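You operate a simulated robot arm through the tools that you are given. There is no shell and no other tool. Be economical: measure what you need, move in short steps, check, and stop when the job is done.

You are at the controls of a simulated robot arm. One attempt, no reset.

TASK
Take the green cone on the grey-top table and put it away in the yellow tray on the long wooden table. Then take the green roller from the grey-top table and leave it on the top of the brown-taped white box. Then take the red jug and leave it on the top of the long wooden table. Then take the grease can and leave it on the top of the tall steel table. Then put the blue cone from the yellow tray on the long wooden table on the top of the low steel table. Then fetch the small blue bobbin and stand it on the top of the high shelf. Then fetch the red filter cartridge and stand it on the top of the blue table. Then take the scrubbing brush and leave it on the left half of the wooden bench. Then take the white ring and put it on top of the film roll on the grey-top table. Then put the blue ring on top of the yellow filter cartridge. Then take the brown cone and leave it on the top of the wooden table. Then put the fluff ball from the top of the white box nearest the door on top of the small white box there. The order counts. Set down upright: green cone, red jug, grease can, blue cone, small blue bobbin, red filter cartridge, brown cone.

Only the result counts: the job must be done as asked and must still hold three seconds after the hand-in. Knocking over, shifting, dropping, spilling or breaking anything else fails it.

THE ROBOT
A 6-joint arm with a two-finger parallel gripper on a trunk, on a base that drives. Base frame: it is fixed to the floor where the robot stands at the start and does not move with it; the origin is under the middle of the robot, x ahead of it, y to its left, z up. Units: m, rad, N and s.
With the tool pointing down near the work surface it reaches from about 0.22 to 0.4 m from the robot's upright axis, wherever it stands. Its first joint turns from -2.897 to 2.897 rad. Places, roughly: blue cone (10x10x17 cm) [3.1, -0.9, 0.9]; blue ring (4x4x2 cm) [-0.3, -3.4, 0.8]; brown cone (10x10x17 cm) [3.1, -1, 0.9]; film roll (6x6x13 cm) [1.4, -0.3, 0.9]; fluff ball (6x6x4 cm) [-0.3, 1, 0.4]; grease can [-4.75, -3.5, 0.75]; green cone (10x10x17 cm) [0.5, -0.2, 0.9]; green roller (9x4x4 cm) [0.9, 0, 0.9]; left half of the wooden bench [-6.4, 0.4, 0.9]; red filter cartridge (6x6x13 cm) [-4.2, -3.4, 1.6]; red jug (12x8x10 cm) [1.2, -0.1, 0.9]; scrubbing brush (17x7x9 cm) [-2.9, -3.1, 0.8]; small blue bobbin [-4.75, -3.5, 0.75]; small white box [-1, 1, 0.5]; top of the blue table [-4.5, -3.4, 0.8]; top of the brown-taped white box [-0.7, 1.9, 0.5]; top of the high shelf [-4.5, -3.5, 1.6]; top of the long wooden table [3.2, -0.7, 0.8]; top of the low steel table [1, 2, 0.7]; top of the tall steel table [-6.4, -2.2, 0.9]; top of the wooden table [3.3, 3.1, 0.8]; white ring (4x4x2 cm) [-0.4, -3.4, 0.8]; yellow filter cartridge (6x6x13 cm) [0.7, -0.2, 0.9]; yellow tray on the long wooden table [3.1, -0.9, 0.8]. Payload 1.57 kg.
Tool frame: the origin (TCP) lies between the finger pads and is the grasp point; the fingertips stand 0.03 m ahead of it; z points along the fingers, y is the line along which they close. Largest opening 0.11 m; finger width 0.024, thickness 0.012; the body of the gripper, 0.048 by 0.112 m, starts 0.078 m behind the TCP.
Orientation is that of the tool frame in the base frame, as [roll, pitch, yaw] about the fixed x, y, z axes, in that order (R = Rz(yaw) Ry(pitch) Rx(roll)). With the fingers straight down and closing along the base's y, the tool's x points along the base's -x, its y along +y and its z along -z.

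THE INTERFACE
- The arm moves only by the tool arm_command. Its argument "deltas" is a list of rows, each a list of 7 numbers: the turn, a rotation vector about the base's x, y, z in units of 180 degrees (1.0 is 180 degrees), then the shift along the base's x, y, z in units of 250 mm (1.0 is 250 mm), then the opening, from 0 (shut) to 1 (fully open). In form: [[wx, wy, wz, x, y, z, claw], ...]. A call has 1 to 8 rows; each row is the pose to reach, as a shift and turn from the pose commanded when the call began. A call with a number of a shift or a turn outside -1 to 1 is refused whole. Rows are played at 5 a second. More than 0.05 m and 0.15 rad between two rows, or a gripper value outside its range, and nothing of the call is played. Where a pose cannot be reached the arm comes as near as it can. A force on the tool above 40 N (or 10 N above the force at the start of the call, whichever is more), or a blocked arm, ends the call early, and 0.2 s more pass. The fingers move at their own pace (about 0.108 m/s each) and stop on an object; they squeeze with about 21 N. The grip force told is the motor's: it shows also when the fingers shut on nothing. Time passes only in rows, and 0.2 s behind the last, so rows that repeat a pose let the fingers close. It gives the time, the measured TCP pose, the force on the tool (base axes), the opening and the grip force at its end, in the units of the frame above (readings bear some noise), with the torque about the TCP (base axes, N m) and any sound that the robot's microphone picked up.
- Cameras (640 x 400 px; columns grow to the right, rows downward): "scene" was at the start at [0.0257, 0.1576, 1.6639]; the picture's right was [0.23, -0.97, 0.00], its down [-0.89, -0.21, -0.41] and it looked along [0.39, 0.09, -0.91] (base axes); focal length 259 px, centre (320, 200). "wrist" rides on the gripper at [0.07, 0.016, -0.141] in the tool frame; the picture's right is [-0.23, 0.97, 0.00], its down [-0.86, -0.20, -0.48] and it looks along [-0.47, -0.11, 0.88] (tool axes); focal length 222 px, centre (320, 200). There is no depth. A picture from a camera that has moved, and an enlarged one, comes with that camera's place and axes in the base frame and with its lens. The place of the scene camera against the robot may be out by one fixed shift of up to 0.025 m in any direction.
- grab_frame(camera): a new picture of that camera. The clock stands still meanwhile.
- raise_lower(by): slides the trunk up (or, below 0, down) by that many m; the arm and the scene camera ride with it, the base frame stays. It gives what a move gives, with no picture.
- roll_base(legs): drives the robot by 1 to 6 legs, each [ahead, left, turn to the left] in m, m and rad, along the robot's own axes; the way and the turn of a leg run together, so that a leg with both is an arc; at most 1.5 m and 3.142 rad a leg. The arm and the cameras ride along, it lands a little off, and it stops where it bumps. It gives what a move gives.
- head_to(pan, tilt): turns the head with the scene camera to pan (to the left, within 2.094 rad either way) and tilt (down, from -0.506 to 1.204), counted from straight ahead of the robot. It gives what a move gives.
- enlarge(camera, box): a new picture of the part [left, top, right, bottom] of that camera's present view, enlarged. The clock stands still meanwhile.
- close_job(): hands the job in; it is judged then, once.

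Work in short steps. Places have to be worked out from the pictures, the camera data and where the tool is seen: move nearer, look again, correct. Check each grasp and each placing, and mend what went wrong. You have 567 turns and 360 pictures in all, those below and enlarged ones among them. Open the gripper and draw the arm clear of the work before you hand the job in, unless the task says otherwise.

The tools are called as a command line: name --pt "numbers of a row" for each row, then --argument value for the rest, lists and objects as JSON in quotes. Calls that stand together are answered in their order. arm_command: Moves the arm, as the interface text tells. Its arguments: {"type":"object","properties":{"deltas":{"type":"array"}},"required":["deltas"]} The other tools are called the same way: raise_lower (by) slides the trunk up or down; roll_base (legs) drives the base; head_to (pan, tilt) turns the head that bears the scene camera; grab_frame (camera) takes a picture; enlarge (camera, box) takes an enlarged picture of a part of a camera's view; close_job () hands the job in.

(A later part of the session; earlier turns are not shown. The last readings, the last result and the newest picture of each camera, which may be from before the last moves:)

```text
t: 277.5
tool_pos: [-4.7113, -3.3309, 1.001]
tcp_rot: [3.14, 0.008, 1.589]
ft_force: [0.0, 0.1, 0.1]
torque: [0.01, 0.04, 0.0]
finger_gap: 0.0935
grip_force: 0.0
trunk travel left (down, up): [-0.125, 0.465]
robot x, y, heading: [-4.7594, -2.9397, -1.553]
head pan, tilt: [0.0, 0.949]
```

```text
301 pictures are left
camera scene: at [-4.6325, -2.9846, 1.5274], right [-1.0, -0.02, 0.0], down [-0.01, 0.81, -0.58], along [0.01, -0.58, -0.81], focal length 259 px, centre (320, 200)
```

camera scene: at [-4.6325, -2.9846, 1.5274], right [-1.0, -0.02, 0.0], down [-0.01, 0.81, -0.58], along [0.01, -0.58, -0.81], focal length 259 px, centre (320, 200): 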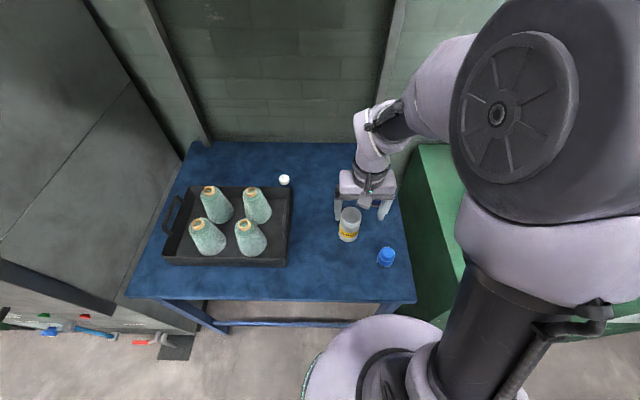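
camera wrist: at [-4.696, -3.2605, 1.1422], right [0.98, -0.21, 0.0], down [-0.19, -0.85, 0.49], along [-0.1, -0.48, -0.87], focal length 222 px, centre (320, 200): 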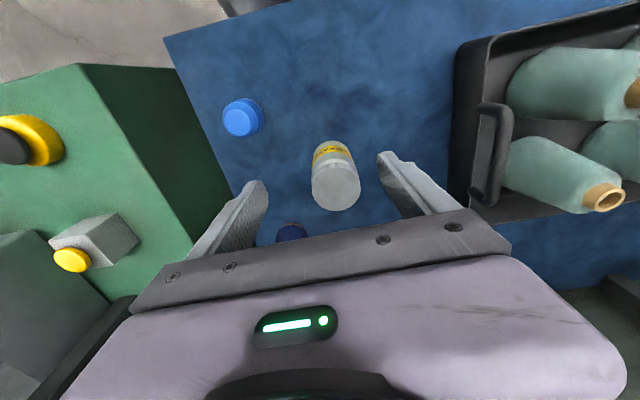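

Jar by the wrist view is at ≈(−4.70,−3.385). I move the TCP over it at this height and look again.

arm_command --pt "0 0 0 0.02 -0.1 0 1" --pt "0 0 0 0.044 -0.21 0 1" --pt "0 0 0 0.044 -0.21 0 1"

grab_frame --camera "wrist"

```text
t: 278.3
tool_pos: [-4.7012, -3.3828, 0.9998]
tcp_rot: [3.139, 0.011, 1.588]
ft_force: [-0.3, 0.2, -0.2]
torque: [-0.01, 0.01, -0.01]
finger_gap: 0.1103
grip_force: 0.1
trunk travel left (down, up): [-0.125, 0.465]
robot x, y, heading: [-4.7586, -2.9408, -1.552]
head pan, tilt: [0.0, 0.949]
```

```text
300 pictures are left
camera wrist: at [-4.6856, -3.3129, 1.1416], right [0.98, -0.21, 0.0], down [-0.19, -0.85, 0.49], along [-0.1, -0.48, -0.87], focal length 222 px, centre (320, 200)
```

wrist: 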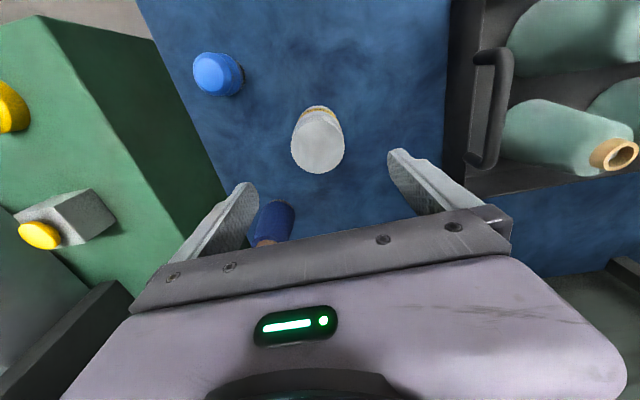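

Jar top is at about (−4.70,−3.374,0.915), centred. I lower the trunk 0.11 with a small y correction after.

raise_lower --by -0.1

arm_command --pt "0 0 0 0 0.036 -0.05 1" --pt "0 0 0 0 0.036 -0.1 1" --pt "0 0 0 0 0.036 -0.15 1" --pt "0 0 0 0 0.036 -0.15 1"

grab_frame --camera "wrist"

```text
t: 279.6
tool_pos: [-4.7006, -3.384, 0.8995]
tcp_rot: [3.14, 0.011, 1.586]
ft_force: [1.3, 0.2, 0.2]
torque: [0.03, 0.01, 0.01]
finger_gap: 0.1097
grip_force: 0.1
trunk travel left (down, up): [-0.025, 0.565]
robot x, y, heading: [-4.7608, -2.9391, -1.554]
head pan, tilt: [0.0, 0.949]
```

```text
t: 280.6
tool_pos: [-4.7007, -3.3747, 0.8623]
tcp_rot: [3.14, 0.01, 1.589]
ft_force: [-0.6, 1.0, 0.0]
torque: [-0.01, -0.02, -0.03]
finger_gap: 0.1099
grip_force: 0.1
trunk travel left (down, up): [-0.025, 0.565]
robot x, y, heading: [-4.7627, -2.9422, -1.553]
head pan, tilt: [0.0, 0.949]
```

```text
299 pictures are left
camera wrist: at [-4.6853, -3.3043, 1.0039], right [0.98, -0.21, 0.0], down [-0.19, -0.85, 0.49], along [-0.1, -0.48, -0.87], focal length 222 px, centre (320, 200)
```

wrist: 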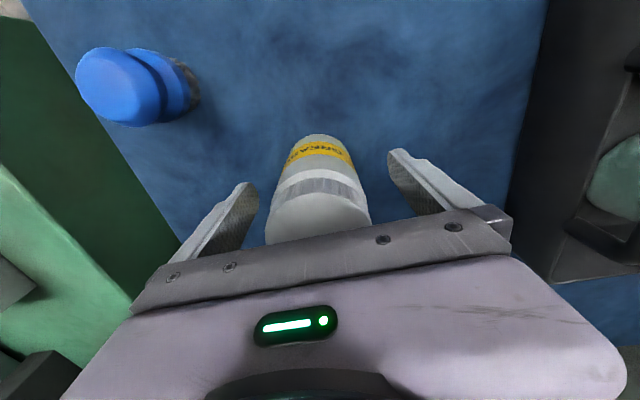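

Centred. I close and lift slightly.

arm_command --pt "0 0 0 0 0 0 0.3" --pt "0 0 0 0 0 0 0" --pt "0 0 0 0 0 0 0" --pt "0 0 0 0 0 0 0"

arm_command --pt "0 0 0 0 0 0.05 0" --pt "0 0 0 0 0 0.12 0" --pt "0 0 0 0 0 0.2 0" --pt "0 0 0 0 0.1 0.3 0" --pt "0 0 0 0 0.2 0.4 0" --pt "0 0 0 0 0.2 0.55 0"

grab_frame --camera "wrist"

```text
t: 281.6
tool_pos: [-4.7012, -3.3737, 0.8618]
tcp_rot: [3.139, 0.01, 1.589]
ft_force: [0.6, 0.6, 0.6]
torque: [-0.01, 0.12, -0.03]
finger_gap: 0.0598
grip_force: 20.9
trunk travel left (down, up): [-0.025, 0.565]
robot x, y, heading: [-4.759, -2.9339, -1.552]
head pan, tilt: [0.0, 0.949]
```

```text
t: 283.0
tool_pos: [-4.6994, -3.3246, 0.9974]
tcp_rot: [3.141, 0.008, 1.586]
ft_force: [-0.5, 0.1, -4.2]
torque: [0.02, -0.02, -0.03]
finger_gap: 0.0595
grip_force: 20.9
trunk travel left (down, up): [-0.025, 0.565]
robot x, y, heading: [-4.7602, -2.9409, -1.55]
head pan, tilt: [0.0, 0.949]
```

```text
298 pictures are left
camera wrist: at [-4.6846, -3.2548, 1.1407], right [0.98, -0.21, 0.0], down [-0.19, -0.85, 0.49], along [-0.1, -0.48, -0.87], focal length 222 px, centre (320, 200)
```

wrist: 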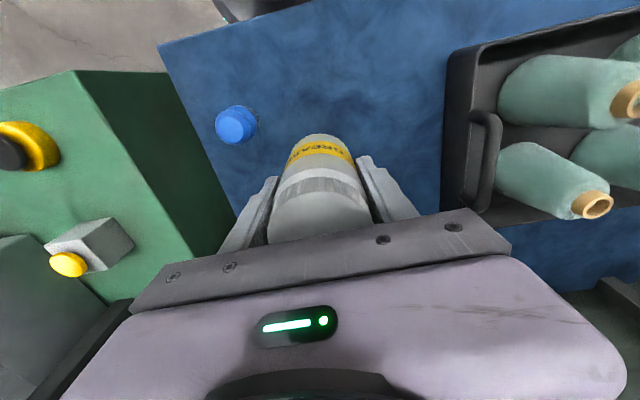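

Grease can held (4.2 N). I raise, back out, turn to face −x, and look at the tall steel table.

raise_lower --by 0.1

roll_base --legs '[[-0.75, 0, 0], [0, 0, -1.57], [0.5, 0, 0]]'

raise_lower --by 0.12

head_to --pan 0.2 --tilt 0.7

grab_frame --camera "scene"

```text
t: 284.3
tool_pos: [-4.6998, -3.3265, 1.0985]
tcp_rot: [3.14, 0.009, 1.588]
ft_force: [-0.7, 0.2, -4.8]
torque: [0.0, 0.03, -0.03]
finger_gap: 0.0596
grip_force: 20.7
trunk travel left (down, up): [-0.125, 0.465]
robot x, y, heading: [-4.7604, -2.9382, -1.558]
head pan, tilt: [0.0, 0.949]
```

```text
t: 294.8
tool_pos: [-5.667, -2.2522, 1.0981]
tcp_rot: [3.14, 0.008, 0.011]
ft_force: [-0.8, -0.8, -4.3]
torque: [0.0, -0.04, 0.0]
finger_gap: 0.0598
grip_force: 20.9
trunk travel left (down, up): [-0.125, 0.465]
robot x, y, heading: [-5.2772, -2.1938, -3.133]
head pan, tilt: [0.0, 0.949]
```

```text
t: 296.3
tool_pos: [-5.6656, -2.2533, 1.2195]
tcp_rot: [3.139, 0.01, 0.008]
ft_force: [0.5, -0.2, -4.6]
torque: [0.01, 0.02, -0.01]
finger_gap: 0.0594
grip_force: 20.9
trunk travel left (down, up): [-0.245, 0.345]
robot x, y, heading: [-5.2782, -2.1948, -3.133]
head pan, tilt: [0.0, 0.949]
```

```text
t: 297.1
tool_pos: [-5.6668, -2.2529, 1.2183]
tcp_rot: [3.14, 0.008, 0.009]
ft_force: [0.0, -0.1, -4.0]
torque: [0.03, 0.04, 0.03]
finger_gap: 0.0595
grip_force: 20.9
trunk travel left (down, up): [-0.245, 0.345]
robot x, y, heading: [-5.2754, -2.1941, -3.128]
head pan, tilt: [0.201, 0.7]
```

```text
297 pictures are left
camera scene: at [-5.3519, -2.3479, 1.6671], right [-0.21, 0.98, 0.0], down [0.63, 0.13, -0.76], along [-0.75, -0.16, -0.64], focal length 259 px, centre (320, 200)
```

scene: 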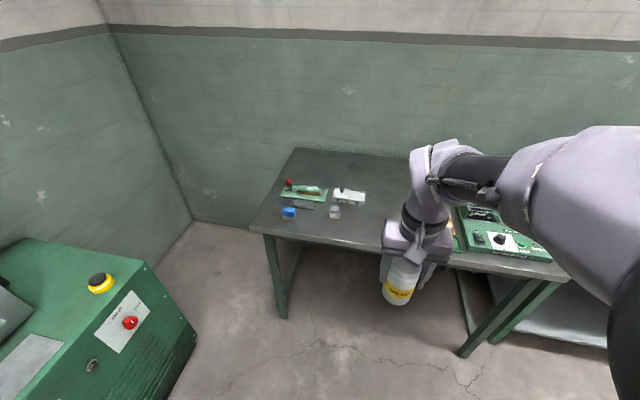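

Free spot on the tall steel table around (−6.19,−2.25). I drive ahead 0.52.

roll_base --legs '[[0.52, 0, 0]]'

grab_frame --camera "wrist"

grab_frame --camera "scene"

```text
t: 300.1
tool_pos: [-6.1987, -2.2608, 1.2179]
tcp_rot: [3.14, 0.01, 0.011]
ft_force: [1.0, -0.3, -3.8]
torque: [0.01, -0.05, -0.01]
finger_gap: 0.0595
grip_force: 20.9
trunk travel left (down, up): [-0.245, 0.345]
robot x, y, heading: [-5.8104, -2.2006, -3.128]
head pan, tilt: [0.201, 0.7]
```

```text
296 pictures are left
camera wrist: at [-6.1288, -2.2759, 1.3602], right [-0.22, -0.98, 0.0], down [-0.85, 0.19, 0.49], along [-0.48, 0.1, -0.87], focal length 222 px, centre (320, 200)
```

wrist: 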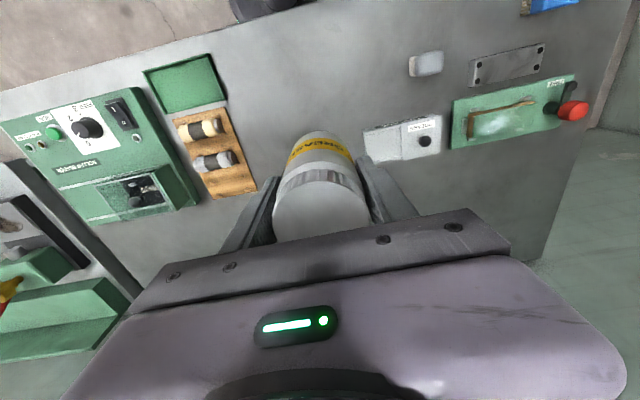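

```text
295 pictures are left
camera scene: at [-5.886, -2.3541, 1.6672], right [-0.21, 0.98, 0.0], down [0.63, 0.14, -0.76], along [-0.75, -0.16, -0.64], focal length 259 px, centre (320, 200)
```

scene: 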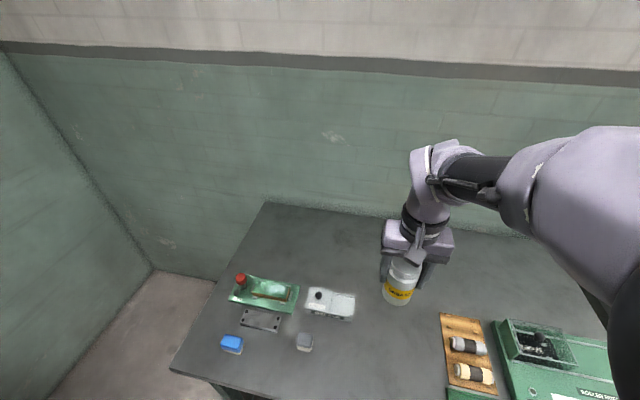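

Gap between wood board and white block is y −2.085 to −2.344; I shift to y≈−2.225 and descend.

arm_command --pt "0 0 0 0 0.07 -0.12 0" --pt "0 0 0 0 0.14 -0.24 0" --pt "0 0 0 0 0.14 -0.4 0" --pt "0 0 0 0 0.14 -0.56 0" --pt "0 0 0 0 0.14 -0.72 0" --pt "0 0 0 0 0.14 -0.86 0" --pt "0 0 0 0 0.14 -0.92 0"

grab_frame --camera "wrist"

```text
t: 301.8
tool_pos: [-6.202, -2.2245, 0.9886]
tcp_rot: [-3.141, 0.01, 0.013]
ft_force: [0.3, 0.4, -4.5]
torque: [0.05, -0.02, -0.01]
finger_gap: 0.0594
grip_force: 21.2
trunk travel left (down, up): [-0.245, 0.345]
robot x, y, heading: [-5.8097, -2.198, -3.126]
head pan, tilt: [0.201, 0.7]
```

```text
294 pictures are left
camera wrist: at [-6.13, -2.2404, 1.13], right [-0.22, -0.98, 0.0], down [-0.85, 0.19, 0.49], along [-0.48, 0.1, -0.87], focal length 222 px, centre (320, 200)
```

wrist: 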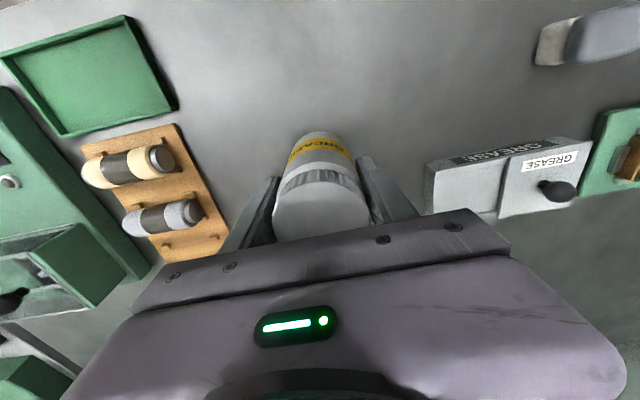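

Clear on both sides. I lower gently to contact.

arm_command --pt "0 0 0 0 0 -0.06 0" --pt "0 0 0 0 0 -0.1 0" --pt "0 0 0 0 0 -0.13 0" --pt "0 0 0 0 0 -0.16 0" --pt "0 0 0 0 0 -0.185 0" --pt "0 0 0 0 0 -0.21 0" --pt "0 0 0 0 0 -0.235 0" --pt "0 0 0 0 0 -0.26 0"

```text
t: 303.6
tool_pos: [-6.1992, -2.2258, 0.9245]
tcp_rot: [3.14, 0.013, 0.01]
ft_force: [1.5, 0.5, 13.3]
torque: [0.46, 0.09, 0.0]
finger_gap: 0.0588
grip_force: 21.2
trunk travel left (down, up): [-0.245, 0.345]
robot x, y, heading: [-5.8119, -2.1963, -3.128]
head pan, tilt: [0.201, 0.7]
```

Contact. I ease up 1.5 mm, open and rise.

arm_command --pt "0 0 0 0 0 0.006 0" --pt "0 0 0 0 0 0.006 0.65" --pt "0 0 0 0 0 0.006 0.75" --pt "0 0 0 0 0 0.08 0.75" --pt "0 0 0 0 0 0.22 0.75" --pt "0 0 0 0 0 0.4 0.75" --pt "0 0 0 0 0 0.6 0.75" --pt "0 0 0 0 0 0.8 0.75"

grab_frame --camera "wrist"

```text
t: 305.4
tool_pos: [-6.198, -2.2229, 1.1256]
tcp_rot: [3.139, 0.011, 0.011]
ft_force: [0.2, -0.1, -0.3]
torque: [-0.03, 0.02, 0.04]
finger_gap: 0.0824
grip_force: 0.0
trunk travel left (down, up): [-0.245, 0.345]
robot x, y, heading: [-5.8095, -2.1975, -3.13]
head pan, tilt: [0.201, 0.7]
```

```text
293 pictures are left
camera wrist: at [-6.1264, -2.238, 1.267], right [-0.22, -0.98, 0.0], down [-0.85, 0.19, 0.49], along [-0.48, 0.1, -0.87], focal length 222 px, centre (320, 200)
```

wrist: 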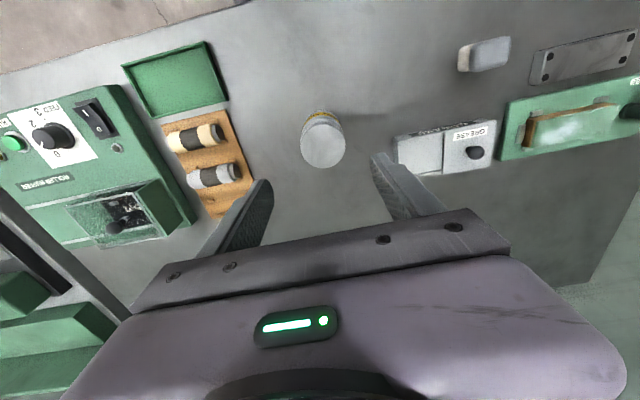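

Grease can placed upright. Before the long drive to the blue cone (which sits deep in the tray), I back off and test how far the arm can reach outward with the tool vertical.

roll_base --legs '[[-0.8, 0, 0]]'

arm_command --pt "0 0 0 -0.15 0 0.1 0.75" --pt "0 0 0 -0.3 0 0.2 0.75" --pt "0 0 0 -0.45 0 0.3 0.75" --pt "0 0 0 -0.6 0 0.3 0.75" --pt "0 0 0 -0.75 0 0.3 0.75"

```text
t: 309.6
tool_pos: [-5.3964, -2.2127, 1.125]
tcp_rot: [3.141, 0.01, -0.009]
ft_force: [-0.6, 0.8, 0.1]
torque: [-0.02, 0.0, 0.03]
finger_gap: 0.0826
grip_force: 0.1
trunk travel left (down, up): [-0.245, 0.345]
robot x, y, heading: [-5.0066, -2.1958, 3.136]
head pan, tilt: [0.201, 0.7]
```

```text
t: 310.9
tool_pos: [-5.5838, -2.2127, 1.1966]
tcp_rot: [3.14, 0.01, -0.009]
ft_force: [-0.1, -0.2, -0.2]
torque: [0.0, -0.05, 0.0]
finger_gap: 0.0825
grip_force: 0.0
trunk travel left (down, up): [-0.245, 0.345]
robot x, y, heading: [-5.0077, -2.1975, 3.139]
head pan, tilt: [0.201, 0.7]
```

Excellent: 0.58 m reach is available at this relative height. I retract, turn around and drive back east to the long wooden table.

arm_command --pt "0 0 0 0.18 0 0 0.75" --pt "0 0 0 0.36 0 0 0.75" --pt "0 0 0 0.54 0 0 0.75" --pt "0 0 0 0.7 0 0 0.75"

roll_base --legs '[[0, 0, 1.57], [0, 0, 1.575], [1.4, 0, 0], [1.4, 0, 0], [1.4, 0, 0]]'

```text
t: 311.9
tool_pos: [-5.4086, -2.2114, 1.1965]
tcp_rot: [3.14, 0.01, -0.008]
ft_force: [-0.8, 0.0, 0.7]
torque: [0.01, 0.02, -0.01]
finger_gap: 0.0824
grip_force: 0.0
trunk travel left (down, up): [-0.245, 0.345]
robot x, y, heading: [-5.0073, -2.1993, 3.14]
head pan, tilt: [0.201, 0.7]
```

```text
t: 339.6
tool_pos: [-0.4077, -2.3176, 1.196]
tcp_rot: [3.14, 0.009, 3.114]
ft_force: [0.4, 0.2, 0.5]
torque: [0.03, 0.02, 0.01]
finger_gap: 0.0824
grip_force: 0.1
trunk travel left (down, up): [-0.245, 0.345]
robot x, y, heading: [-0.8083, -2.3231, -0.032]
head pan, tilt: [0.201, 0.7]
```

roll_base --legs '[[0, 0, 0.032], [1.4, 0, 0], [1.3, 0, 0], [0, 1.45, 0]]'

head_to --pan 0.0 --tilt 0.75

grab_frame --camera "scene"

```text
t: 359.8
tool_pos: [2.3262, -0.9158, 1.1941]
tcp_rot: [3.139, 0.009, 3.105]
ft_force: [-1.0, 0.2, 0.5]
torque: [0.0, 0.0, -0.01]
finger_gap: 0.0826
grip_force: 0.1
trunk travel left (down, up): [-0.245, 0.345]
robot x, y, heading: [1.923, -0.9153, -0.038]
head pan, tilt: [0.201, 0.7]
```

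```text
t: 360.5
tool_pos: [2.3263, -0.9155, 1.1958]
tcp_rot: [3.14, 0.009, 3.104]
ft_force: [0.2, -0.4, -0.4]
torque: [-0.02, 0.03, 0.01]
finger_gap: 0.0825
grip_force: 0.0
trunk travel left (down, up): [-0.245, 0.345]
robot x, y, heading: [1.924, -0.9087, -0.038]
head pan, tilt: [0.0, 0.75]
```

```text
292 pictures are left
camera scene: at [1.9816, -0.7741, 1.663], right [-0.04, -1.0, 0.0], down [-0.68, 0.03, -0.73], along [0.73, -0.03, -0.68], focal length 259 px, centre (320, 200)
```

scene: 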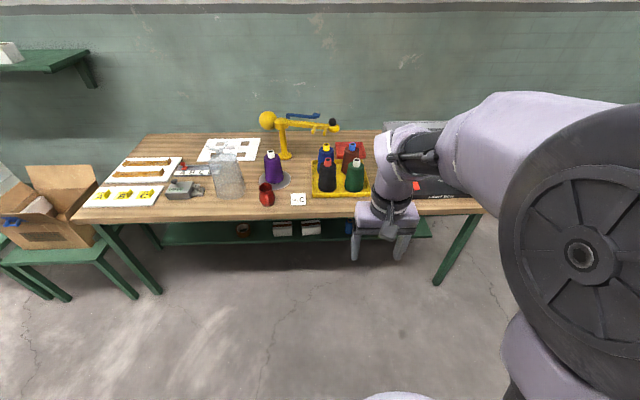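

Jug and tray fine. I drive in to x≈2.565, y≈−0.86.

roll_base --legs '[[0, 0, 0.038], [0.62, 0.05, 0]]'

grab_frame --camera "wrist"

grab_frame --camera "scene"

```text
t: 364.4
tool_pos: [2.9429, -0.8413, 1.1971]
tcp_rot: [3.139, 0.009, -3.133]
ft_force: [0.1, 0.4, -0.2]
torque: [0.0, 0.02, -0.01]
finger_gap: 0.0827
grip_force: 0.0
trunk travel left (down, up): [-0.245, 0.345]
robot x, y, heading: [2.5403, -0.8617, 0.006]
head pan, tilt: [0.0, 0.75]
```

```text
291 pictures are left
camera wrist: at [2.8712, -0.8269, 1.3383], right [0.22, 0.98, 0.0], down [0.85, -0.19, 0.49], along [0.48, -0.1, -0.87], focal length 222 px, centre (320, 200)
```

wrist: 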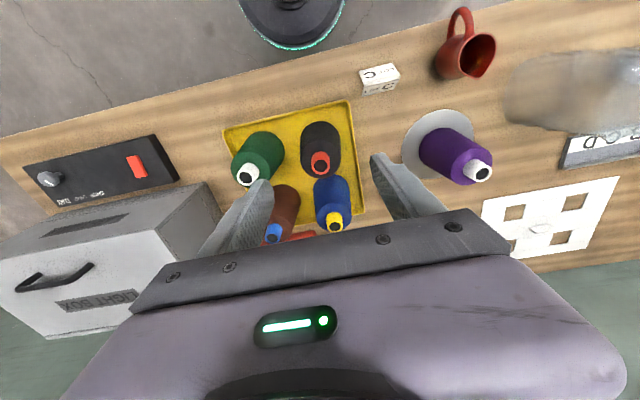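

```text
290 pictures are left
camera scene: at [2.5909, -0.717, 1.6629], right [0.01, -1.0, 0.0], down [-0.68, -0.01, -0.73], along [0.73, 0.01, -0.68], focal length 259 px, centre (320, 200)
```

scene: 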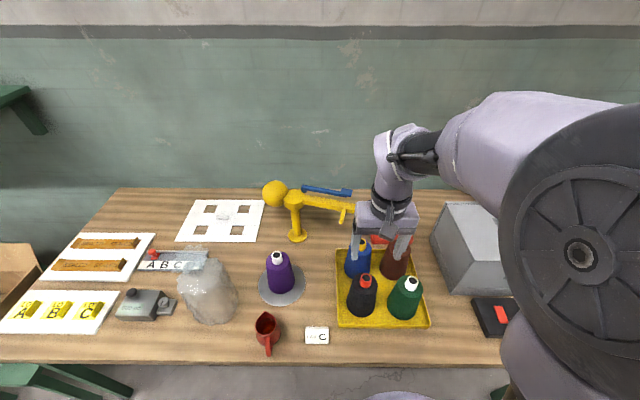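

Blue cone tip at ≈(3.128,−0.852,0.972). I drive 0.035 ahead and extend the arm over it.

roll_base --legs '[[0.035, 0, -0.006]]'

arm_command --pt "0 0 0 0.15 -0.01 0 0.75" --pt "0 0 0 0.3 -0.02 0 0.7" --pt "0 0 0 0.45 -0.03 0 0.65" --pt "0 0 0 0.59 -0.035 0 0.6" --pt "0 0 0 0.59 -0.035 0 0.6"

grab_frame --camera "wrist"

```text
t: 365.2
tool_pos: [2.9784, -0.8439, 1.1958]
tcp_rot: [3.14, 0.007, -3.138]
ft_force: [1.2, 0.3, 0.2]
torque: [0.02, 0.02, -0.02]
finger_gap: 0.0825
grip_force: 0.1
trunk travel left (down, up): [-0.245, 0.345]
robot x, y, heading: [2.5731, -0.86, -0.0]
head pan, tilt: [0.0, 0.75]
```

```text
t: 366.4
tool_pos: [3.1232, -0.851, 1.1956]
tcp_rot: [3.139, 0.01, -3.14]
ft_force: [0.1, -0.6, 0.4]
torque: [0.03, -0.02, 0.0]
finger_gap: 0.066
grip_force: 0.1
trunk travel left (down, up): [-0.245, 0.345]
robot x, y, heading: [2.5733, -0.8619, 0.001]
head pan, tilt: [0.0, 0.75]
```

```text
289 pictures are left
camera wrist: at [3.0533, -0.8368, 1.3378], right [0.22, 0.97, 0.0], down [0.85, -0.2, 0.49], along [0.48, -0.11, -0.87], focal length 222 px, centre (320, 200)
```

wrist: 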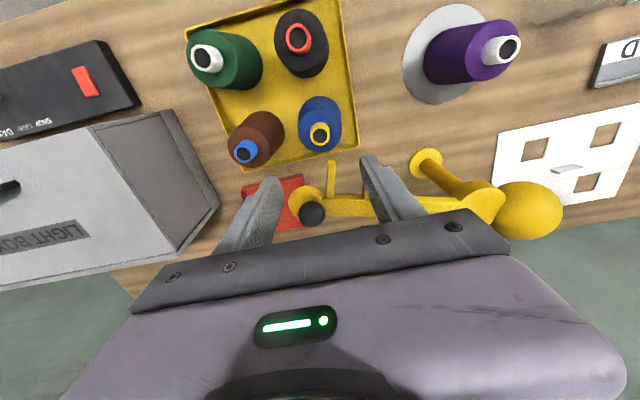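

Blue tip refined to (3.134,−0.854); the yellow lamp arm is ~0.1 m behind, clear of the gripper. I correct and lower the trunk.

arm_command --pt "0 0 0 0.044 -0.012 0 0.6" --pt "0 0 0 0.044 -0.012 0 0.6"

raise_lower --by -0.15

grab_frame --camera "wrist"

```text
t: 367.0
tool_pos: [3.1347, -0.8562, 1.196]
tcp_rot: [3.14, 0.01, -3.139]
ft_force: [0.6, 0.4, -0.2]
torque: [-0.02, -0.01, 0.03]
finger_gap: 0.0659
grip_force: 0.2
trunk travel left (down, up): [-0.245, 0.345]
robot x, y, heading: [2.577, -0.8613, 0.003]
head pan, tilt: [0.0, 0.75]
```

```text
t: 368.8
tool_pos: [3.1349, -0.8557, 1.0469]
tcp_rot: [3.14, 0.01, -3.14]
ft_force: [0.4, -0.6, -0.1]
torque: [0.02, -0.01, -0.01]
finger_gap: 0.0661
grip_force: 0.0
trunk travel left (down, up): [-0.095, 0.495]
robot x, y, heading: [2.5733, -0.8637, 0.003]
head pan, tilt: [0.0, 0.75]
```

```text
288 pictures are left
camera wrist: at [3.064, -0.8409, 1.1883], right [0.23, 0.97, 0.0], down [0.85, -0.2, 0.49], along [0.47, -0.11, -0.87], focal length 222 px, centre (320, 200)
```

wrist: 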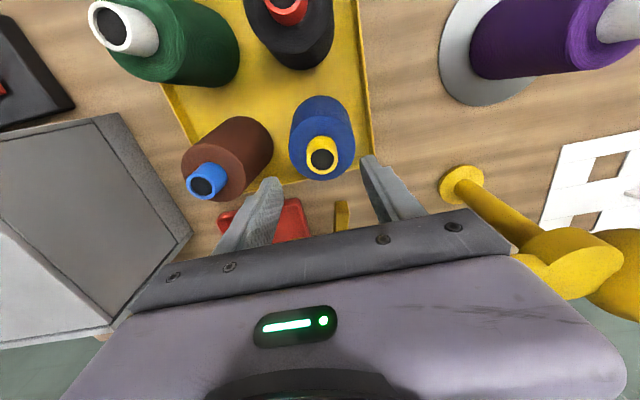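

Aligned. I lower the trunk 0.068 more so the fingertips reach the shoulder of the cone, then grip.

raise_lower --by -0.067

arm_command --pt "0 0 0 0 0 0 0.3" --pt "0 0 0 0 0 0 0" --pt "0 0 0 0 0 0 0"

grab_frame --camera "wrist"

```text
t: 369.8
tool_pos: [3.1359, -0.8551, 0.979]
tcp_rot: [3.139, 0.011, -3.14]
ft_force: [0.1, 0.0, 0.0]
torque: [-0.01, 0.03, 0.03]
finger_gap: 0.0658
grip_force: 0.0
trunk travel left (down, up): [-0.028, 0.562]
robot x, y, heading: [2.5728, -0.8649, 0.002]
head pan, tilt: [0.0, 0.75]
```

```text
t: 370.6
tool_pos: [3.1355, -0.8557, 0.979]
tcp_rot: [3.14, 0.01, -3.141]
ft_force: [1.1, 2.8, 3.8]
torque: [0.08, -0.15, 0.02]
finger_gap: 0.0334
grip_force: 21.0
trunk travel left (down, up): [-0.028, 0.562]
robot x, y, heading: [2.5769, -0.8606, 0.007]
head pan, tilt: [0.0, 0.75]
```

```text
287 pictures are left
camera wrist: at [3.0639, -0.8405, 1.1214], right [0.22, 0.97, 0.0], down [0.85, -0.2, 0.49], along [0.48, -0.11, -0.87], focal length 222 px, centre (320, 200)
```

wrist: 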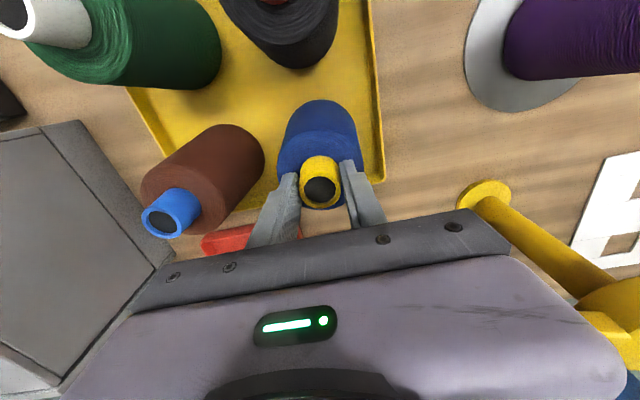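

Neck gripped (0.033). I lift with the trunk straight up.

raise_lower --by 0.25

grab_frame --camera "wrist"

```text
t: 373.2
tool_pos: [3.1347, -0.8565, 1.229]
tcp_rot: [-3.141, 0.009, -3.141]
ft_force: [0.4, -1.1, -5.4]
torque: [0.03, -0.08, 0.0]
finger_gap: 0.0314
grip_force: 20.7
trunk travel left (down, up): [-0.278, 0.312]
robot x, y, heading: [2.5772, -0.8602, 0.004]
head pan, tilt: [0.0, 0.75]
```

```text
286 pictures are left
camera wrist: at [3.0646, -0.8408, 1.3707], right [0.23, 0.97, 0.0], down [0.85, -0.2, 0.49], along [0.47, -0.11, -0.87], focal length 222 px, centre (320, 200)
```

wrist: 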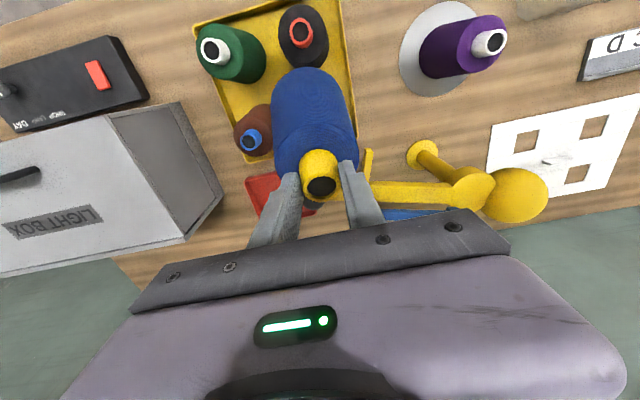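

The cone may have slipped/tilted a little (gap 0.0314). I check it from the scene camera.

enlarge --camera "scene" --box '[280, 140, 480, 320]'

```text
2.22 times, centred on (380, 230) of scene
camera zoom: at [2.6268, -0.7172, 1.6959], right [0.0, -1.0, 0.0], down [-0.68, 0.0, -0.73], along [0.73, 0.0, -0.68], focal length 575 px, centre (187, 133)
```

zoom: 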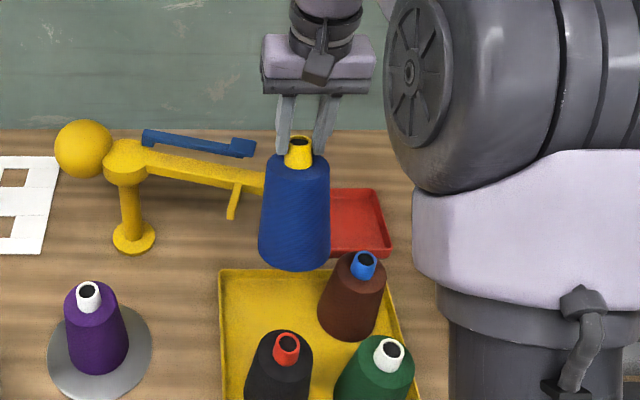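

It slid to the neck's end with a slight tilt; I set it back in its slot and regrip deeper, as with the green one.

raise_lower --by -0.225

arm_command --pt "0 0 0 0 0 -0.015 0" --pt "0 0 0 0 0 -0.03 0" --pt "0 0 0 0 0 -0.045 0" --pt "0 0 0 0 0 -0.06 0" --pt "0 0 0 0 0 -0.075 0" --pt "0 0 0 0 0 -0.09 0"

grab_frame --camera "wrist"

```text
t: 375.6
tool_pos: [3.135, -0.8566, 1.0033]
tcp_rot: [3.14, 0.01, -3.14]
ft_force: [0.8, 0.2, -6.0]
torque: [0.01, -0.1, 0.02]
finger_gap: 0.0316
grip_force: 20.5
trunk travel left (down, up): [-0.053, 0.537]
robot x, y, heading: [2.577, -0.8578, 0.005]
head pan, tilt: [0.0, 0.75]
```

```text
t: 377.0
tool_pos: [3.1333, -0.8567, 0.984]
tcp_rot: [3.14, 0.013, -3.14]
ft_force: [1.5, 0.4, 30.2]
torque: [-0.08, -0.02, 0.0]
finger_gap: 0.0333
grip_force: 21.3
trunk travel left (down, up): [-0.053, 0.537]
robot x, y, heading: [2.5739, -0.8599, 0.006]
head pan, tilt: [0.0, 0.75]
```

```text
284 pictures are left
camera wrist: at [3.062, -0.8414, 1.1254], right [0.23, 0.97, 0.0], down [0.85, -0.2, 0.49], along [0.48, -0.11, -0.87], focal length 222 px, centre (320, 200)
```

wrist: 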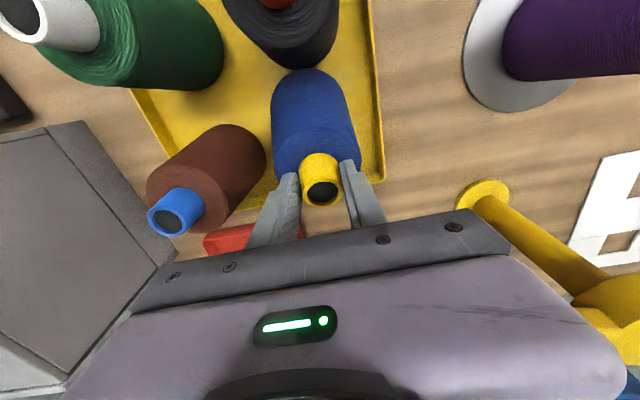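

The cone touches down still a bit tilted; I open so it settles flat, then look.

arm_command --pt "0 0 0 0 0 0.012 0.4" --pt "0 0 0 0 0 0.012 0.55" --pt "0 0 0 0 0 0.012 0.55" --pt "0 0 0 0 0 0.012 0.55"

grab_frame --camera "wrist"

```text
t: 378.0
tool_pos: [3.1349, -0.8555, 0.9845]
tcp_rot: [3.141, 0.01, -3.14]
ft_force: [-0.9, 0.3, 0.2]
torque: [-0.01, -0.01, 0.02]
finger_gap: 0.0605
grip_force: 0.1
trunk travel left (down, up): [-0.053, 0.537]
robot x, y, heading: [2.573, -0.8627, 0.002]
head pan, tilt: [0.0, 0.75]
```

```text
283 pictures are left
camera wrist: at [3.064, -0.8409, 1.1265], right [0.23, 0.97, 0.0], down [0.85, -0.2, 0.49], along [0.47, -0.11, -0.87], focal length 222 px, centre (320, 200)
```

wrist: 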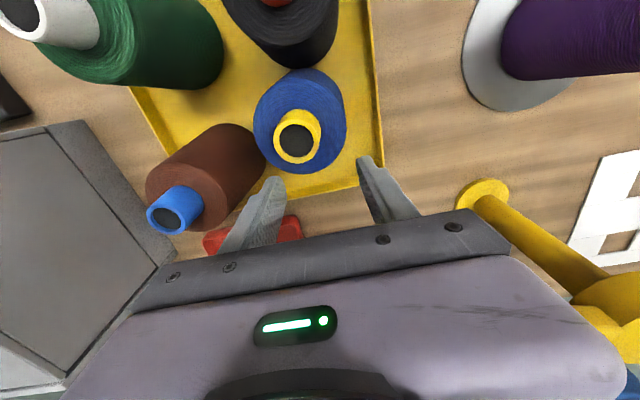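

The cone now stands flat at ≈(3.095,−0.864). I rise, recentre over it and look.

arm_command --pt "0 0 0 0 0 0.15 0.6" --pt "0 0 0 0 0 0.25 0.6" --pt "0 0 0 -0.08 -0.017 0.25 0.6" --pt "0 0 0 -0.16 -0.034 0.25 0.6" --pt "0 0 0 -0.16 -0.034 0.25 0.6"

grab_frame --camera "wrist"

```text
t: 379.2
tool_pos: [3.0939, -0.8648, 1.0472]
tcp_rot: [3.139, 0.009, -3.14]
ft_force: [-0.1, 0.7, 0.3]
torque: [0.0, -0.03, -0.01]
finger_gap: 0.0659
grip_force: 0.1
trunk travel left (down, up): [-0.053, 0.537]
robot x, y, heading: [2.5753, -0.8601, 0.007]
head pan, tilt: [0.0, 0.75]
```

```text
282 pictures are left
camera wrist: at [3.0238, -0.8493, 1.1893], right [0.23, 0.97, 0.0], down [0.85, -0.2, 0.49], along [0.47, -0.11, -0.87], focal length 222 px, centre (320, 200)
```

wrist: 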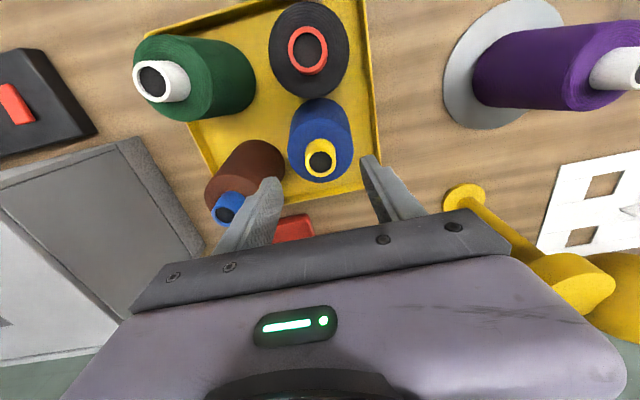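

Exactly centred. I lower until the tips touch the shoulder, then close.

arm_command --pt "0 0 0 0 0 -0.1 0.5" --pt "0 0 0 0 0 -0.2 0.45" --pt "0 0 0 0 0 -0.26 0.45" --pt "0 0 0 0 0 -0.275 0.45" --pt "0 0 0 0 0 -0.285 0.45" --pt "0 0 0 0 0 -0.295 0.45"

arm_command --pt "0 0 0 0 0 0 0" --pt "0 0 0 0 0 0 0" --pt "0 0 0 0 0 0 0"

```text
t: 380.6
tool_pos: [3.0959, -0.8654, 0.9744]
tcp_rot: [3.141, 0.01, -3.138]
ft_force: [0.7, -0.5, 6.2]
torque: [-0.13, 0.04, -0.01]
finger_gap: 0.0496
grip_force: 0.1
trunk travel left (down, up): [-0.053, 0.537]
robot x, y, heading: [2.573, -0.8611, 0.003]
head pan, tilt: [0.0, 0.75]
```

```text
t: 381.4
tool_pos: [3.0958, -0.8641, 0.9743]
tcp_rot: [3.139, 0.01, -3.14]
ft_force: [-0.7, 5.2, 12.0]
torque: [0.32, -0.01, 0.02]
finger_gap: 0.0342
grip_force: 21.0
trunk travel left (down, up): [-0.053, 0.537]
robot x, y, heading: [2.5766, -0.8622, 0.004]
head pan, tilt: [0.0, 0.75]
```

Firm low grip (0.0342). I lift gently with the arm first.

arm_command --pt "0 0 0 0 0 0.03 0" --pt "0 0 0 0 0 0.07 0" --pt "0 0 0 0 0 0.12 0" --pt "0 0 0 0 0 0.18 0" --pt "0 0 0 0 0 0.25 0"

raise_lower --by 0.2

grab_frame --camera "wrist"

```text
t: 382.6
tool_pos: [3.0955, -0.8651, 1.0353]
tcp_rot: [3.141, 0.01, -3.14]
ft_force: [-0.6, 0.1, -5.3]
torque: [0.01, 0.01, -0.01]
finger_gap: 0.034
grip_force: 21.0
trunk travel left (down, up): [-0.053, 0.537]
robot x, y, heading: [2.5728, -0.8639, 0.003]
head pan, tilt: [0.0, 0.75]
```

```text
t: 384.8
tool_pos: [3.0957, -0.8635, 1.2352]
tcp_rot: [-3.141, 0.01, -3.138]
ft_force: [0.0, 0.4, -5.8]
torque: [0.01, -0.01, 0.01]
finger_gap: 0.0338
grip_force: 21.0
trunk travel left (down, up): [-0.253, 0.337]
robot x, y, heading: [2.5759, -0.8599, 0.001]
head pan, tilt: [0.0, 0.75]
```

```text
281 pictures are left
camera wrist: at [3.0255, -0.8495, 1.3771], right [0.23, 0.97, 0.0], down [0.85, -0.2, 0.49], along [0.47, -0.11, -0.87], focal length 222 px, centre (320, 200)
```

wrist: 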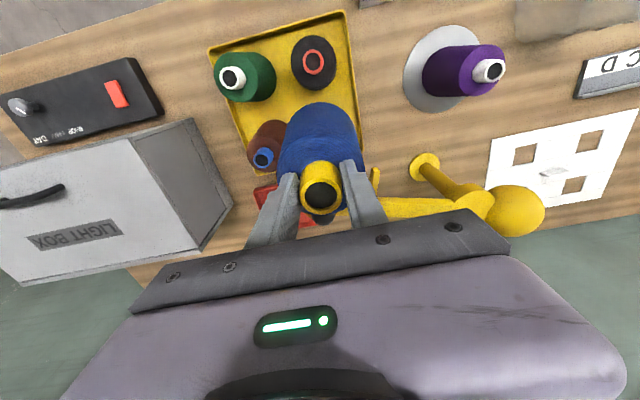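

Upright and firm. I retract the arm, back off, go north past the grey table, and face +y toward the low steel table.

arm_command --pt "0 0 0 -0.15 0 0.05 0" --pt "0 0 0 -0.3 0 0.1 0" --pt "0 0 0 -0.45 0 0.1 0"

roll_base --legs '[[-0.65, 0, 0], [0, 1.4, 0], [0, 0, 1.57]]'

head_to --pan 0.5 --tilt 0.6

grab_frame --camera "scene"

```text
t: 385.6
tool_pos: [2.9824, -0.8646, 1.2605]
tcp_rot: [3.139, 0.01, -3.14]
ft_force: [-0.5, -0.3, -5.9]
torque: [0.0, -0.01, -0.01]
finger_gap: 0.0339
grip_force: 20.9
trunk travel left (down, up): [-0.253, 0.337]
robot x, y, heading: [2.5775, -0.8609, 0.008]
head pan, tilt: [0.0, 0.75]
```

```text
t: 399.5
tool_pos: [1.9279, 0.9341, 1.2603]
tcp_rot: [3.14, 0.008, -1.581]
ft_force: [-0.1, 0.3, -5.1]
torque: [-0.02, -0.01, 0.02]
finger_gap: 0.0342
grip_force: 20.7
trunk travel left (down, up): [-0.253, 0.337]
robot x, y, heading: [1.9156, 0.5248, 1.567]
head pan, tilt: [0.0, 0.75]
```

```text
t: 400.4
tool_pos: [1.927, 0.9342, 1.2608]
tcp_rot: [3.141, 0.008, -1.581]
ft_force: [0.4, 0.3, -6.1]
torque: [-0.01, 0.0, -0.01]
finger_gap: 0.0339
grip_force: 20.7
trunk travel left (down, up): [-0.253, 0.337]
robot x, y, heading: [1.9181, 0.5265, 1.559]
head pan, tilt: [0.499, 0.6]
```

```text
280 pictures are left
camera scene: at [1.7248, 0.5886, 1.6838], right [0.88, 0.47, 0.0], down [0.27, -0.5, -0.82], along [-0.39, 0.73, -0.57], focal length 259 px, centre (320, 200)
```

scene: 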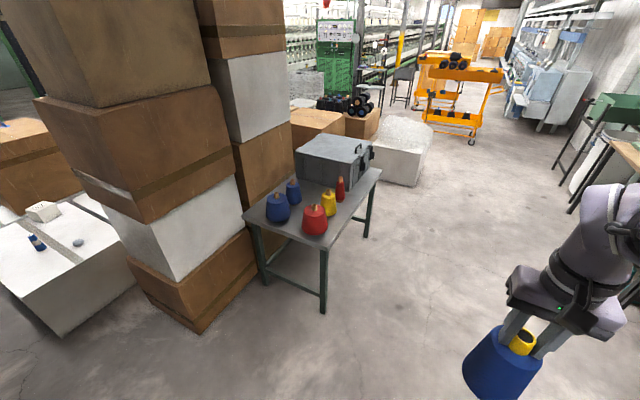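

The low steel table (x 0.71–1.27, y 1.47–2.4) already holds several cones; I zoom to find a free spot.

enlarge --camera "scene" --box '[220, 110, 400, 290]'

```text
2.22 times, centred on (310, 200) of scene
camera zoom: at [1.7248, 0.5886, 1.6838], right [0.88, 0.47, 0.0], down [0.27, -0.5, -0.82], along [-0.39, 0.73, -0.57], focal length 575 px, centre (342, 200)
```

zoom: 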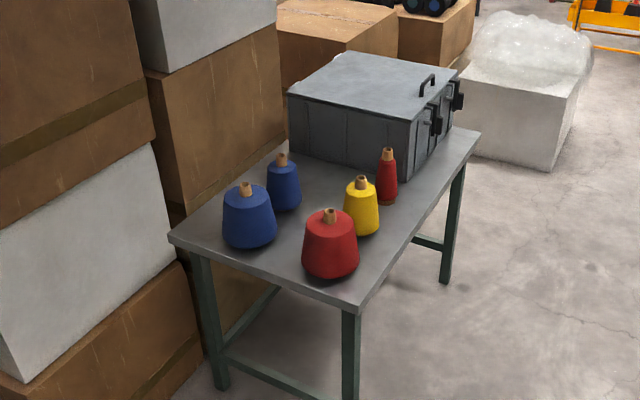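

Free spot at ≈(1.0,1.90) between the small blue cone, the thin red one and the toolbox. I approach from the +x side, facing −x.

roll_base --legs '[[1.36, 0, 0.01], [0, 0, 1.57], [0.25, 0, 0]]'

head_to --pan 0.2 --tilt 0.85

grab_frame --camera "scene"

grab_frame --camera "wrist"

```text
t: 412.5
tool_pos: [1.2575, 1.8565, 1.2595]
tcp_rot: [3.139, 0.007, 0.042]
ft_force: [-0.9, -0.3, -5.8]
torque: [-0.02, -0.04, -0.01]
finger_gap: 0.0336
grip_force: 20.8
trunk travel left (down, up): [-0.253, 0.337]
robot x, y, heading: [1.667, 1.8712, -3.103]
head pan, tilt: [0.499, 0.6]
```

```text
t: 413.3
tool_pos: [1.2601, 1.8562, 1.2606]
tcp_rot: [3.141, 0.008, 0.045]
ft_force: [0.5, -0.6, -4.5]
torque: [0.01, -0.05, 0.0]
finger_gap: 0.0339
grip_force: 21.0
trunk travel left (down, up): [-0.253, 0.337]
robot x, y, heading: [1.6688, 1.8702, -3.102]
head pan, tilt: [0.201, 0.85]
```

```text
278 pictures are left
camera scene: at [1.6059, 1.7165, 1.663], right [-0.24, 0.97, 0.0], down [0.73, 0.18, -0.66], along [-0.64, -0.16, -0.75], focal length 259 px, centre (320, 200)
```

scene: 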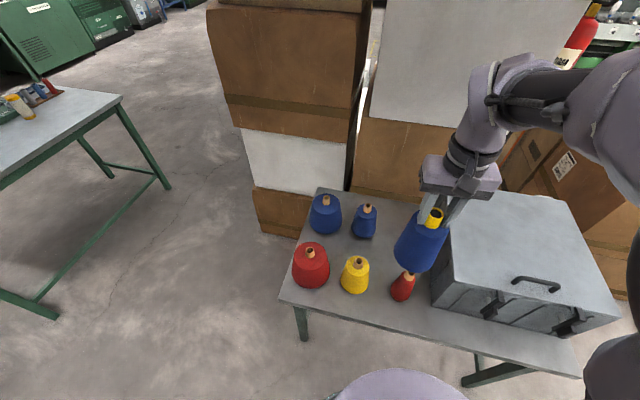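

```text
277 pictures are left
camera wrist: at [1.3308, 1.8429, 1.4021], right [-0.18, -0.98, 0.0], down [-0.86, 0.16, 0.49], along [-0.48, 0.09, -0.87], focal length 222 px, centre (320, 200)
```

wrist: 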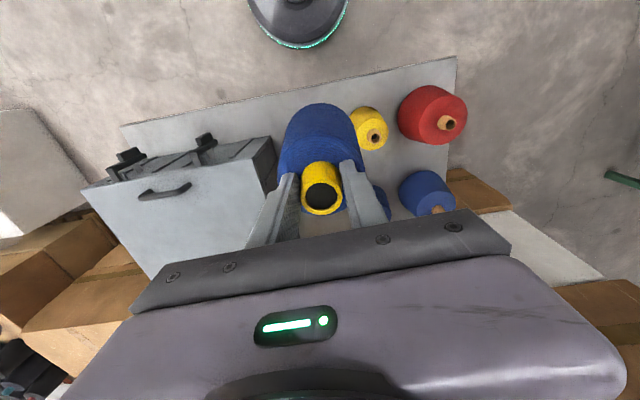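

Measured again: target (1.0,1.895). I square up and drive in to x≈1.50.

roll_base --legs '[[0, 0, -0.04], [0.165, -0.023, 0]]'

arm_command --pt "0 0 0 -0.12 0 -0.02 0" --pt "0 0 0 -0.24 0 -0.04 0" --pt "0 0 0 -0.36 0 -0.06 0" --pt "0 0 0 -0.36 0 -0.06 0"

grab_frame --camera "wrist"

grab_frame --camera "scene"

```text
t: 415.1
tool_pos: [1.0991, 1.8958, 1.2587]
tcp_rot: [3.139, 0.01, 0.006]
ft_force: [-0.3, -0.1, -5.9]
torque: [0.03, -0.05, -0.01]
finger_gap: 0.034
grip_force: 21.3
trunk travel left (down, up): [-0.253, 0.337]
robot x, y, heading: [1.5101, 1.8958, -3.136]
head pan, tilt: [0.201, 0.85]
```

```text
t: 416.1
tool_pos: [1.0106, 1.895, 1.246]
tcp_rot: [3.14, 0.009, 0.006]
ft_force: [0.0, -0.5, -6.1]
torque: [-0.01, -0.02, 0.0]
finger_gap: 0.0336
grip_force: 20.4
trunk travel left (down, up): [-0.253, 0.337]
robot x, y, heading: [1.5075, 1.8914, -3.135]
head pan, tilt: [0.201, 0.85]
```

```text
276 pictures are left
camera wrist: at [1.0814, 1.8785, 1.3881], right [-0.22, -0.98, 0.0], down [-0.85, 0.2, 0.49], along [-0.47, 0.11, -0.87], focal length 222 px, centre (320, 200)
```

wrist: 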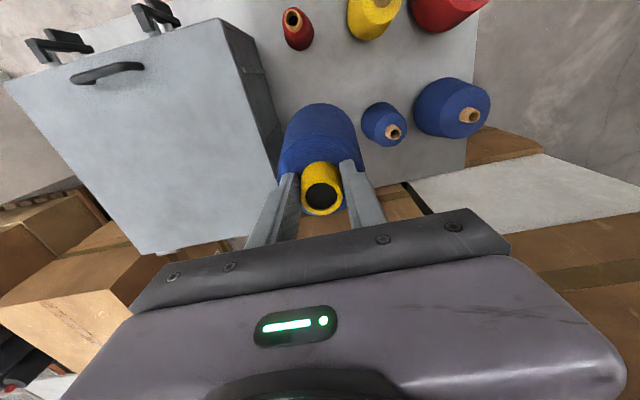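

```text
275 pictures are left
camera scene: at [1.4421, 1.7412, 1.663], right [-0.21, 0.98, 0.0], down [0.73, 0.15, -0.66], along [-0.65, -0.14, -0.75], focal length 259 px, centre (320, 200)
```

scene: 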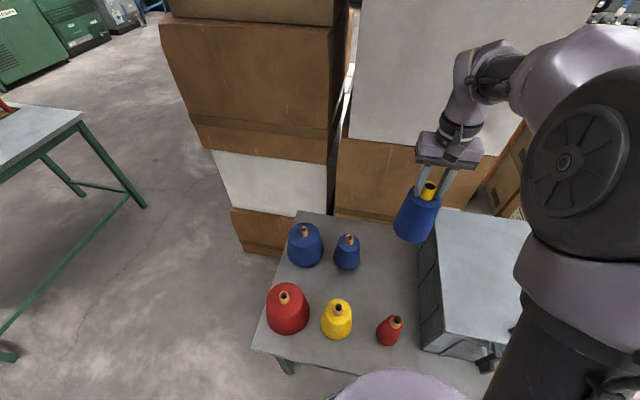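

Landing spot is clear on all sides. I lower the trunk 0.25, then check.

raise_lower --by -0.25

grab_frame --camera "wrist"

```text
t: 418.7
tool_pos: [1.0087, 1.8945, 0.9958]
tcp_rot: [3.139, 0.008, 0.005]
ft_force: [0.7, 0.3, -5.4]
torque: [-0.02, -0.02, 0.01]
finger_gap: 0.034
grip_force: 21.1
trunk travel left (down, up): [-0.003, 0.587]
robot x, y, heading: [1.5075, 1.8934, -3.136]
head pan, tilt: [0.201, 0.85]
```

```text
274 pictures are left
camera wrist: at [1.0807, 1.8785, 1.138], right [-0.22, -0.97, 0.0], down [-0.85, 0.2, 0.49], along [-0.47, 0.11, -0.87], focal length 222 px, centre (320, 200)
```

wrist: 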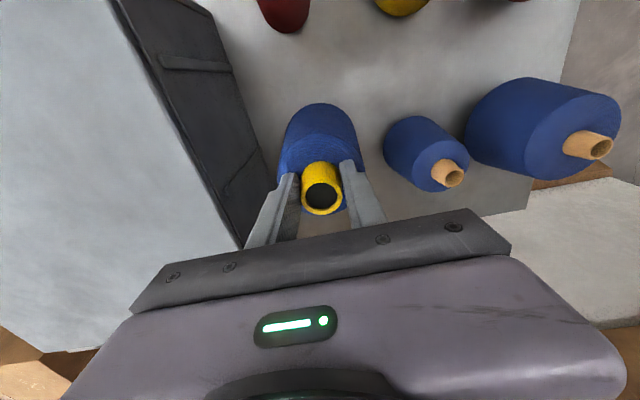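

Clear of the toolbox (its top ≈0.89, face y≈2.03). I lower by the arm.

arm_command --pt "0 0 0 0 0 -0.15 0" --pt "0 0 0 0 0 -0.3 0" --pt "0 0 0 0 0 -0.36 0" --pt "0 0 0 0 0 -0.39 0" --pt "0 0 0 0 0 -0.42 0" --pt "0 0 0 0 0 -0.45 0" --pt "0 0 0 0 0 -0.475 0" --pt "0 0 0 0 0 -0.5 0"

```text
t: 420.5
tool_pos: [1.0104, 1.8949, 0.8722]
tcp_rot: [3.139, 0.009, 0.004]
ft_force: [0.9, -0.4, 4.1]
torque: [0.15, -0.34, -0.06]
finger_gap: 0.0338
grip_force: 20.6
trunk travel left (down, up): [-0.003, 0.587]
robot x, y, heading: [1.5083, 1.8931, -3.134]
head pan, tilt: [0.201, 0.85]
```

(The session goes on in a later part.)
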